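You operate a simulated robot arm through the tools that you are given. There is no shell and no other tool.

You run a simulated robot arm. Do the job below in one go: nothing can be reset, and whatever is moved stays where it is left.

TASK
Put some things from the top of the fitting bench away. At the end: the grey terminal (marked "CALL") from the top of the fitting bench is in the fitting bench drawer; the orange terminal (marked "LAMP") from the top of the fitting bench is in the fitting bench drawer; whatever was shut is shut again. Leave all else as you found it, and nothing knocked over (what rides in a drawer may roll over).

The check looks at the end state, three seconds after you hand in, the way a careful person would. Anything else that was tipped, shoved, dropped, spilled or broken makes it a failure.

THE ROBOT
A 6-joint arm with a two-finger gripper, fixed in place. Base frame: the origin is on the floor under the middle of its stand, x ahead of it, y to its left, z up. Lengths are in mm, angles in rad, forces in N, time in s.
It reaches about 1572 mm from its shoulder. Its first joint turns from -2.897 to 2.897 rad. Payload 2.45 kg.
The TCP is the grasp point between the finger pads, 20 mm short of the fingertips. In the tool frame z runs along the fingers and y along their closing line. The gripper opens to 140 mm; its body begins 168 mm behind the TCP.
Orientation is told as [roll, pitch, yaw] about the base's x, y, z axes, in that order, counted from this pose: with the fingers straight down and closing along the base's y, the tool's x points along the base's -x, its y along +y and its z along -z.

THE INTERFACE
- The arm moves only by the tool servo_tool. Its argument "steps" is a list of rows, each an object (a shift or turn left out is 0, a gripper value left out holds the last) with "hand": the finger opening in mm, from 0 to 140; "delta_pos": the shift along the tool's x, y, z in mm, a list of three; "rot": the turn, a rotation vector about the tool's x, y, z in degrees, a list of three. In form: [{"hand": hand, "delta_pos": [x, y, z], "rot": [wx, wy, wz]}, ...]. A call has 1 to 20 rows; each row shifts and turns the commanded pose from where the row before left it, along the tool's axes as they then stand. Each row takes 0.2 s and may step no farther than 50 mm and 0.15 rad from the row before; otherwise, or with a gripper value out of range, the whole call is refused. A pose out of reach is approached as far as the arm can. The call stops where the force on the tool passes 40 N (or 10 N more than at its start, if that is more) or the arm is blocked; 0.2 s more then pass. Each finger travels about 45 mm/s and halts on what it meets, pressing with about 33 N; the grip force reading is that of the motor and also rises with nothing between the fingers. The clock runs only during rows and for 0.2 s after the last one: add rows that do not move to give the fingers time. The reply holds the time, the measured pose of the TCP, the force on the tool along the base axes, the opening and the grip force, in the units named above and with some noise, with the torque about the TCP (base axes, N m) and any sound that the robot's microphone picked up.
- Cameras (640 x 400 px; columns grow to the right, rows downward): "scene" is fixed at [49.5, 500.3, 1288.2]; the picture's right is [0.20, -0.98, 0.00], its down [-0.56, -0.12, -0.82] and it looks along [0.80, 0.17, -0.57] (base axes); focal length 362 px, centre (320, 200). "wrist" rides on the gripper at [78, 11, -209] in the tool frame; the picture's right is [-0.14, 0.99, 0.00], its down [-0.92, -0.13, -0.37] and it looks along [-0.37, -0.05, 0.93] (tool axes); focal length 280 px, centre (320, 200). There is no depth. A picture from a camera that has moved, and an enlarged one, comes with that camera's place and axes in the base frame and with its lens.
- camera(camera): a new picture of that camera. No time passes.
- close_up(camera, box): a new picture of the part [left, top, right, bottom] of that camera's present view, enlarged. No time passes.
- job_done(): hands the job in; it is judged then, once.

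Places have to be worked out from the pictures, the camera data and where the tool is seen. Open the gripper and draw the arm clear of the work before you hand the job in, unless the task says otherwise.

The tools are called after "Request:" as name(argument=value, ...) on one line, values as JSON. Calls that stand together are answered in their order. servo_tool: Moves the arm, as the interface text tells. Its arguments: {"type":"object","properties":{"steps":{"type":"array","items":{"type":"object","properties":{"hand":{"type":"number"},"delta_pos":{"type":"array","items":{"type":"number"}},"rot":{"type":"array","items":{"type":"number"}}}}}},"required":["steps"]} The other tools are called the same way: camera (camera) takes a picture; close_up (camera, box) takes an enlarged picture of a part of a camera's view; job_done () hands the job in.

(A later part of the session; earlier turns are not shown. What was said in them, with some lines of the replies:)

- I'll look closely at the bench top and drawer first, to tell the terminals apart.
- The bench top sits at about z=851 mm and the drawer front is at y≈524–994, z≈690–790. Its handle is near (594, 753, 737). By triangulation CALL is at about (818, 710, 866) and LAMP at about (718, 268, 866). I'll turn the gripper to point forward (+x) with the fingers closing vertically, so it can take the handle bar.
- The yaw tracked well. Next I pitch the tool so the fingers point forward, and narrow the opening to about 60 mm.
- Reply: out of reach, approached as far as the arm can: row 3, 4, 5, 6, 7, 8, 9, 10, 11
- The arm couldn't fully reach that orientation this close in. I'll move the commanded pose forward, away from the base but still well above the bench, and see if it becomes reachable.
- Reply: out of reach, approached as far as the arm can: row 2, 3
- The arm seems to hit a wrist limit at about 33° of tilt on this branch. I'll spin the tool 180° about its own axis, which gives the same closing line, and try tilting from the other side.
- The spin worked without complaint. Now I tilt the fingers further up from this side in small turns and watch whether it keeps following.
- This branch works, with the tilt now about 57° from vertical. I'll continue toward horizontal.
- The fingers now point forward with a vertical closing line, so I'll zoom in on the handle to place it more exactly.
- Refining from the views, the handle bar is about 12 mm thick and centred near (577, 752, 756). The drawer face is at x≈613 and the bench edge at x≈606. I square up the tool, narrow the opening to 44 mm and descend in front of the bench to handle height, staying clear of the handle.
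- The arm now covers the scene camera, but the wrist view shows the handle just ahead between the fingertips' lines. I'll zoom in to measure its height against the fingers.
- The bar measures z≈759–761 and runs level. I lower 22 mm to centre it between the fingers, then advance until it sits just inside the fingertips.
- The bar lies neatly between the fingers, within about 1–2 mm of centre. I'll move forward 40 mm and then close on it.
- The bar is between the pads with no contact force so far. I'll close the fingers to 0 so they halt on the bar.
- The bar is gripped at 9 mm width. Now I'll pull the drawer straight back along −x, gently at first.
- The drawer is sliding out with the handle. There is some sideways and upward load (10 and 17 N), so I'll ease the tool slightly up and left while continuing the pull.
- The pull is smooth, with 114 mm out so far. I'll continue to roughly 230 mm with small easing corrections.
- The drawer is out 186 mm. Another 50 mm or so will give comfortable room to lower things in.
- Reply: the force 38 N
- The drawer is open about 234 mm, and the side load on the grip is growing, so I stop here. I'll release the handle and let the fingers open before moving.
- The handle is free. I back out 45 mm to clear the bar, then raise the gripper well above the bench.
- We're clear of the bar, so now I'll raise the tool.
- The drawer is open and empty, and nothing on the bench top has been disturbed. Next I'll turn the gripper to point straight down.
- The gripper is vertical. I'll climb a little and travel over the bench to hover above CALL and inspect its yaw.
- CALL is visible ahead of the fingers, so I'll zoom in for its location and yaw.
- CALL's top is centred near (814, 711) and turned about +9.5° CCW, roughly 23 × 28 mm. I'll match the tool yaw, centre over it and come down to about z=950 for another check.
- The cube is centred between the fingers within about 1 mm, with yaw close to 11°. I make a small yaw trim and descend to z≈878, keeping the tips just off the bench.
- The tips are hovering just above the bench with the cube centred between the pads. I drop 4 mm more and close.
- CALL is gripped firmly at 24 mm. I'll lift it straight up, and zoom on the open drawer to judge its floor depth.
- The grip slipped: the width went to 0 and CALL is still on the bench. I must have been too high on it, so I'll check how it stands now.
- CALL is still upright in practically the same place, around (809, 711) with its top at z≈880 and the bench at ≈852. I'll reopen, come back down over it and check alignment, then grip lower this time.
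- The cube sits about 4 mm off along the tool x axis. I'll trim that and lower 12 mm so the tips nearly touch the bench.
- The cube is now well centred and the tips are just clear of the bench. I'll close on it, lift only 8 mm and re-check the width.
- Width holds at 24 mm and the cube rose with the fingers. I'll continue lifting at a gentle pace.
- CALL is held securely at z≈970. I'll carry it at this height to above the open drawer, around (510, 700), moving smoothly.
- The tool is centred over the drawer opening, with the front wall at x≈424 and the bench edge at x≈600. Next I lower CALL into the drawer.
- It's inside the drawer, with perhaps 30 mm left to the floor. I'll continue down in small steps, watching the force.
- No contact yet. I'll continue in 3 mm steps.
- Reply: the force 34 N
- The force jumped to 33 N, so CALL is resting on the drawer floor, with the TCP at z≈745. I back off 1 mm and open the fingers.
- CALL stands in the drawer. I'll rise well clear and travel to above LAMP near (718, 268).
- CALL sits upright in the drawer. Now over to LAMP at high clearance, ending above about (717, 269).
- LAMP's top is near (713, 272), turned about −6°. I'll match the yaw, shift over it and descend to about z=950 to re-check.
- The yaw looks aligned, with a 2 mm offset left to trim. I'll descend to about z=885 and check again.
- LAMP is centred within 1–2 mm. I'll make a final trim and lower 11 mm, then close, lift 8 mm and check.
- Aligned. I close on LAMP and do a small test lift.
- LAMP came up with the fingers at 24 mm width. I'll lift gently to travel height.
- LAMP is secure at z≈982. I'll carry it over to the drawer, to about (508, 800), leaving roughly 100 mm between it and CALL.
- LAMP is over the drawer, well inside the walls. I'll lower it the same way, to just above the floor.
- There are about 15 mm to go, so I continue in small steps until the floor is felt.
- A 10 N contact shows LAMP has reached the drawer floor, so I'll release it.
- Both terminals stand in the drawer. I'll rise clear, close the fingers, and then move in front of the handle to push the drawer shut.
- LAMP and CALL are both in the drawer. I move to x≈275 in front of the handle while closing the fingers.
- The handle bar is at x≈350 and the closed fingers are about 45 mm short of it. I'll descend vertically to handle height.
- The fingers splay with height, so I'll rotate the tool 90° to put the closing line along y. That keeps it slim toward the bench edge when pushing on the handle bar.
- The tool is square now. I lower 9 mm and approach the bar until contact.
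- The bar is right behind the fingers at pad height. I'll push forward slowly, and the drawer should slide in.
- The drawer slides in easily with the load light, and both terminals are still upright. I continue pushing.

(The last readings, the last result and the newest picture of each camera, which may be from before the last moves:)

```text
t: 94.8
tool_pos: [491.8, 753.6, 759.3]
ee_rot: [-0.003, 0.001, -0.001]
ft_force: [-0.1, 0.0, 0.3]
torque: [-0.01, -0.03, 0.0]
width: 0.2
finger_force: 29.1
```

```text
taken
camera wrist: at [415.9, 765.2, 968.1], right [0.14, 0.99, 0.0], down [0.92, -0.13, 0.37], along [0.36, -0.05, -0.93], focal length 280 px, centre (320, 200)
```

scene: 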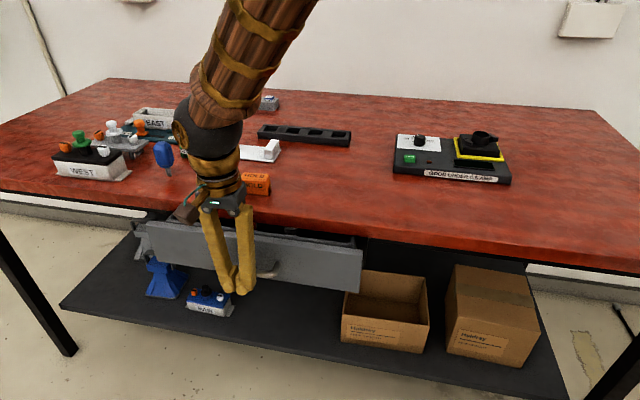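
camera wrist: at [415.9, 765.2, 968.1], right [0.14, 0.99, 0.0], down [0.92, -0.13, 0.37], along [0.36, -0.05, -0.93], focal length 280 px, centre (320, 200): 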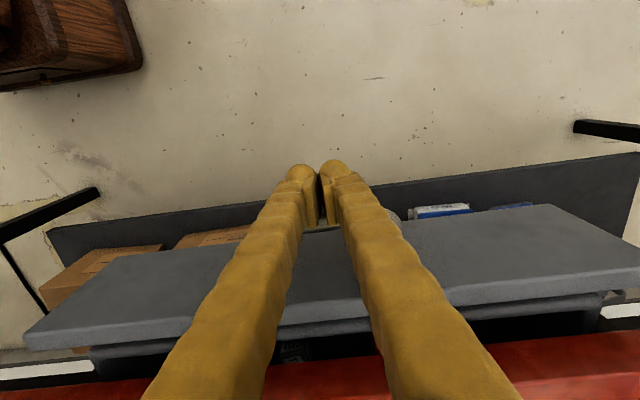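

About 50 mm remain. I'll go slower now and watch for the end stop.

Request:
servo_tool(steps=[{"delta_pos": [-7, 0, 0]}, {"delta_pos": [-7, 0, 0]}, {"delta_pos": [-7, 0, 0]}, {"delta_pos": [-6, 0, 0]}, {"delta_pos": [-5, 0, 0]}, {"delta_pos": [-4, 0, 0]}, {"delta_pos": [0, 0, 0]}])

Request:
camera(camera="wrist")

Request:
close_up(camera="scene", box=[130, 160, 400, 310])

```text
t: 96.4
tool_pos: [528.8, 753.5, 758.4]
ee_rot: [-0.002, -0.001, -0.002]
ft_force: [-1.4, 0.3, 0.7]
torque: [0.03, -0.02, -0.02]
width: 0.1
finger_force: 29.1
```

```text
taken
camera wrist: at [452.3, 765.0, 968.9], right [0.14, 0.99, 0.0], down [0.92, -0.13, 0.37], along [0.36, -0.05, -0.93], focal length 280 px, centre (320, 200)
```

wrist: 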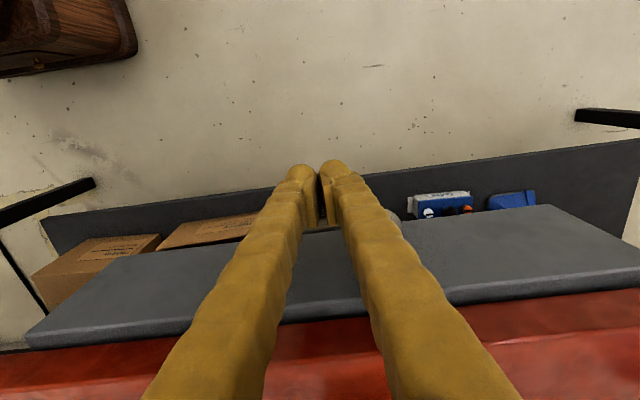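

```text
2.37 times, centred on (265, 235) of scene
camera zoom: at [49.5, 500.3, 1288.2], right [0.2, -0.98, 0.0], down [-0.56, -0.12, -0.82], along [0.8, 0.17, -0.57], focal length 857 px, centre (450, 117)
```

zoom: 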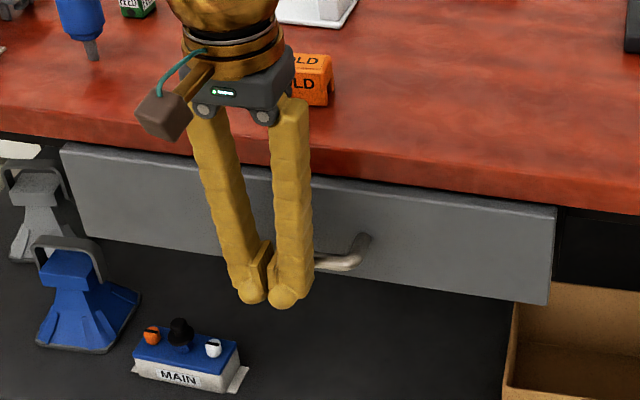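

Nearly shut. I'll nudge in 3 mm steps until the stop is felt.

Request:
servo_tool(steps=[{"delta_pos": [-3, 0, 0]}, {"delta_pos": [-3, 0, 0]}, {"delta_pos": [-3, 0, 0]}, {"delta_pos": [-3, 0, 0]}, {"delta_pos": [0, 0, 0]}])

```text
t: 97.6
tool_pos: [541.3, 752.8, 759.4]
ee_rot: [0.0, 0.001, 0.0]
ft_force: [0.4, 1.0, 0.4]
torque: [-0.01, -0.01, 0.02]
width: 0.0
finger_force: 29.3
```

Request:
servo_tool(steps=[{"delta_pos": [-2, 0, 0]}, {"delta_pos": [-2, 0, 0]}, {"delta_pos": [-2, 0, 0]}, {"delta_pos": [0, 0, 0]}])

Request:
close_up(camera="scene", box=[130, 160, 400, 310])

Request:
camera(camera="wrist")

```text
t: 98.6
tool_pos: [547.1, 754.2, 758.6]
ee_rot: [-0.002, 0.003, 0.001]
ft_force: [-0.2, -0.5, 0.4]
torque: [0.02, 0.01, -0.01]
width: 0.0
finger_force: 29.5
```

```text
2.37 times, centred on (265, 235) of scene
camera zoom: at [49.5, 500.3, 1288.2], right [0.2, -0.98, 0.0], down [-0.56, -0.12, -0.82], along [0.8, 0.17, -0.57], focal length 857 px, centre (450, 117)
```

zoom: 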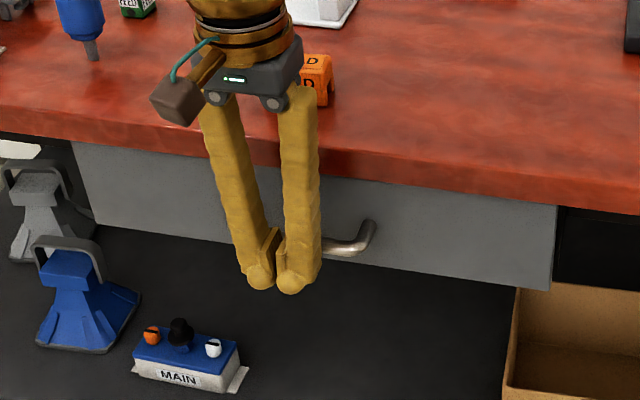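

```text
taken
camera wrist: at [470.1, 764.6, 968.2], right [0.14, 0.99, 0.0], down [0.92, -0.13, 0.37], along [0.36, -0.05, -0.93], focal length 280 px, centre (320, 200)
```

wrist: 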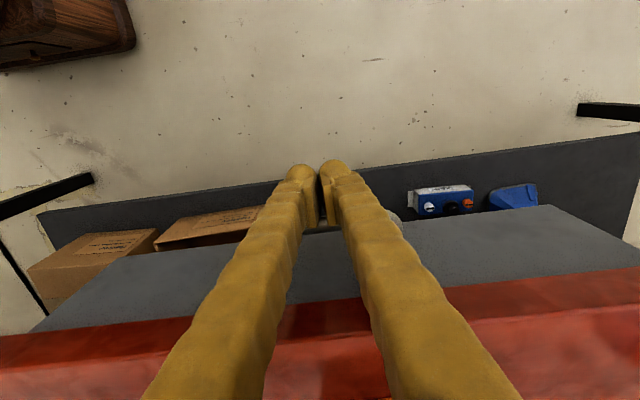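

There is no stop force yet, but visually it's nearly flush. I continue in small nudges.

Request:
servo_tool(steps=[{"delta_pos": [-1.5, 0, 0]}, {"delta_pos": [-1.5, 0, 0]}, {"delta_pos": [-1.5, 0, 0]}, {"delta_pos": [0, 0, 0]}])

Request:
close_up(camera="scene", box=[140, 190, 400, 340])

```text
t: 99.6
tool_pos: [549.2, 751.8, 756.8]
ee_rot: [-0.002, 0.003, 0.0]
ft_force: [-33.4, -0.8, -9.1]
torque: [-0.05, 0.15, -0.05]
width: 6.0
finger_force: 29.5
```

```text
2.46 times, centred on (270, 265) of scene
camera zoom: at [49.5, 500.3, 1288.2], right [0.2, -0.98, 0.0], down [-0.56, -0.12, -0.82], along [0.8, 0.17, -0.57], focal length 890 px, centre (443, 40)
```

zoom: 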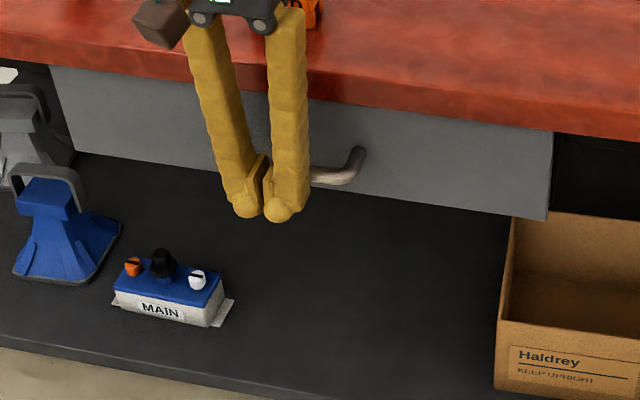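

A firm 33 N stop was felt, and the drawer face matches its original place exactly. I'll back straight off the handle and check that it stays shut.

Request:
servo_tool(steps=[{"delta_pos": [5, 0, 0]}, {"delta_pos": [15, 0, 0]}, {"delta_pos": [30, 0, 0]}, {"delta_pos": [40, 0, 0]}, {"delta_pos": [40, 0, 0]}, {"delta_pos": [40, 0, 0]}, {"delta_pos": [0, 0, 0]}])

Request:
close_up(camera="scene", box=[140, 190, 400, 340])

Request:
camera(camera="wrist")

```text
t: 101.2
tool_pos: [379.1, 751.4, 760.9]
ee_rot: [0.001, 0.002, -0.002]
ft_force: [-0.4, 0.8, 0.5]
torque: [0.01, 0.03, 0.03]
width: 0.1
finger_force: 29.0
```

```text
2.46 times, centred on (270, 265) of scene
camera zoom: at [49.5, 500.3, 1288.2], right [0.2, -0.98, 0.0], down [-0.56, -0.12, -0.82], along [0.8, 0.17, -0.57], focal length 890 px, centre (443, 40)
```

zoom: 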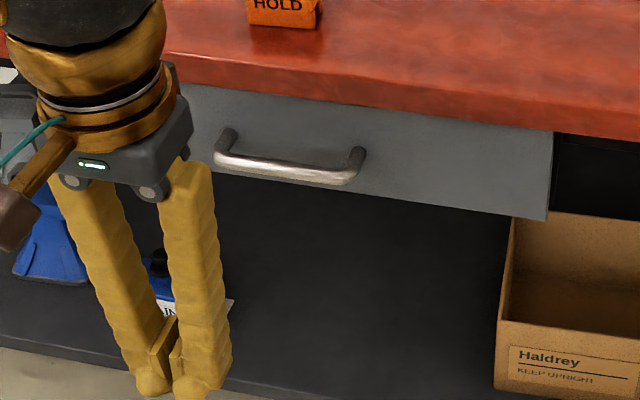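

```text
taken
camera wrist: at [302.8, 763.6, 969.8], right [0.14, 0.99, 0.0], down [0.92, -0.13, 0.37], along [0.36, -0.05, -0.93], focal length 280 px, centre (320, 200)
```

wrist: 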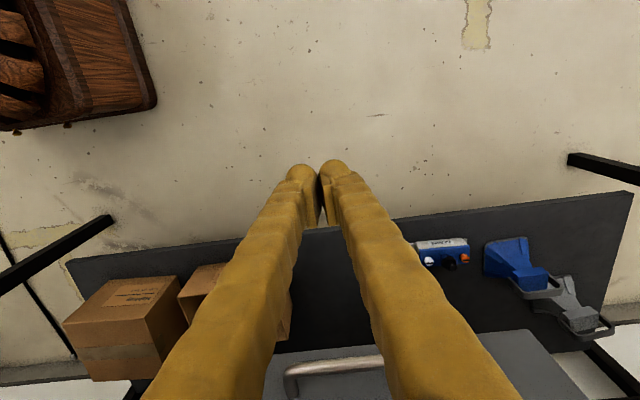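

The drawer stays shut with the handle exactly where it started. I'll raise the arm back to its starting area and open the gripper.

Request:
servo_tool(steps=[{"delta_pos": [10, 0, -20]}, {"delta_pos": [10, 0, -40]}, {"delta_pos": [10, 0, -40]}, {"delta_pos": [10, 0, -40]}, {"delta_pos": [5, 0, -40]}, {"delta_pos": [0, 0, -40]}, {"delta_pos": [0, 0, -40]}, {"hand": 140, "delta_pos": [0, 0, -40]}, {"hand": 140}, {"hand": 140}, {"hand": 140}, {"hand": 140}, {"hand": 140}, {"hand": 140}, {"hand": 140}, {"hand": 140}])

Request:
camera(camera="scene")

Request:
camera(camera="wrist")

Request:
close_up(camera="scene", box=[140, 190, 400, 340])

```text
t: 104.6
tool_pos: [335.8, 753.5, 1060.5]
ee_rot: [-0.001, 0.002, -0.001]
ft_force: [0.6, -0.2, 0.4]
torque: [0.02, 0.04, 0.03]
width: 140.3
finger_force: 0.0
```

```text
taken
```

scene: 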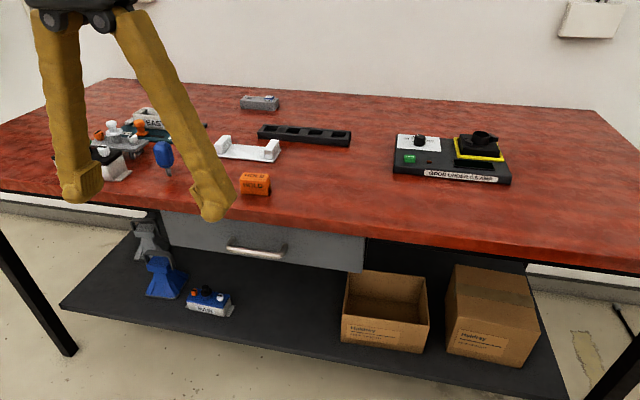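

```text
taken
camera wrist: at [259.2, 764.2, 1269.9], right [0.14, 0.99, 0.0], down [0.92, -0.13, 0.37], along [0.36, -0.05, -0.93], focal length 280 px, centre (320, 200)
```

wrist: 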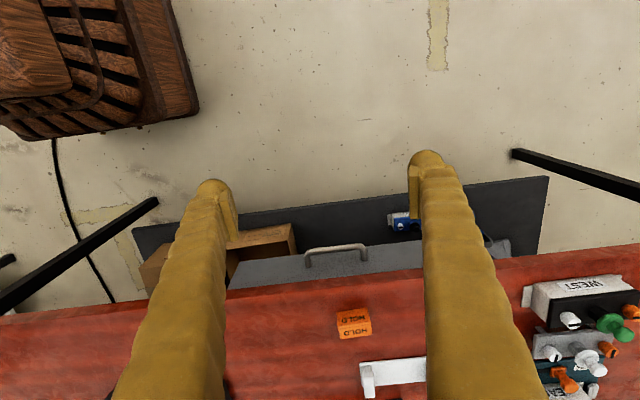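

```text
2.46 times, centred on (270, 265) of scene
camera zoom: at [49.5, 500.3, 1288.2], right [0.2, -0.98, 0.0], down [-0.56, -0.12, -0.82], along [0.8, 0.17, -0.57], focal length 890 px, centre (443, 40)
```

zoom: 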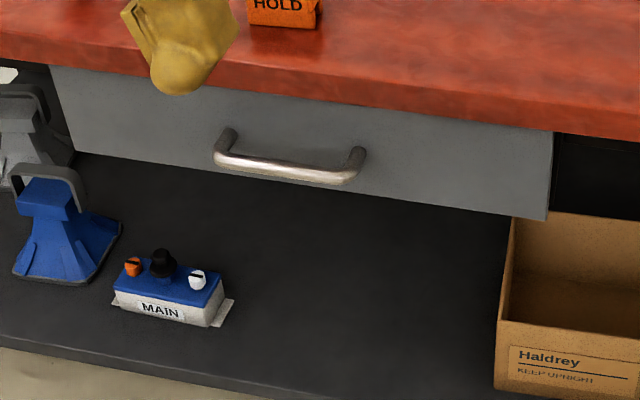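

The final views match the start: the drawer is shut at its original place, and HOLD, the cradle, the rack, the tester and the shelf items haven't moved. CALL and LAMP are in the drawer, and the gripper is open and clear, so I'm handing in.

Request:
job_done()

```text
The job is handed in.
```

The grey CALL terminal and the orange LAMP terminal are both in the fitting bench drawer, and the drawer is shut again. I set each one upright on the drawer floor. I haven't seen inside since closing it.

- **One slip:** my first grip on CALL slid off as I lifted. It stayed upright in almost the same spot, and the second attempt held.
- **Drawer:** I pushed it in until it hit a firm stop. In the final pictures its front and handle are where they were at the start.
- **Everything else:** I saw no change to the rest of the bench top or the shelf in the final pictures.
- **Arm:** the gripper is open and back near its starting position, clear of the work.
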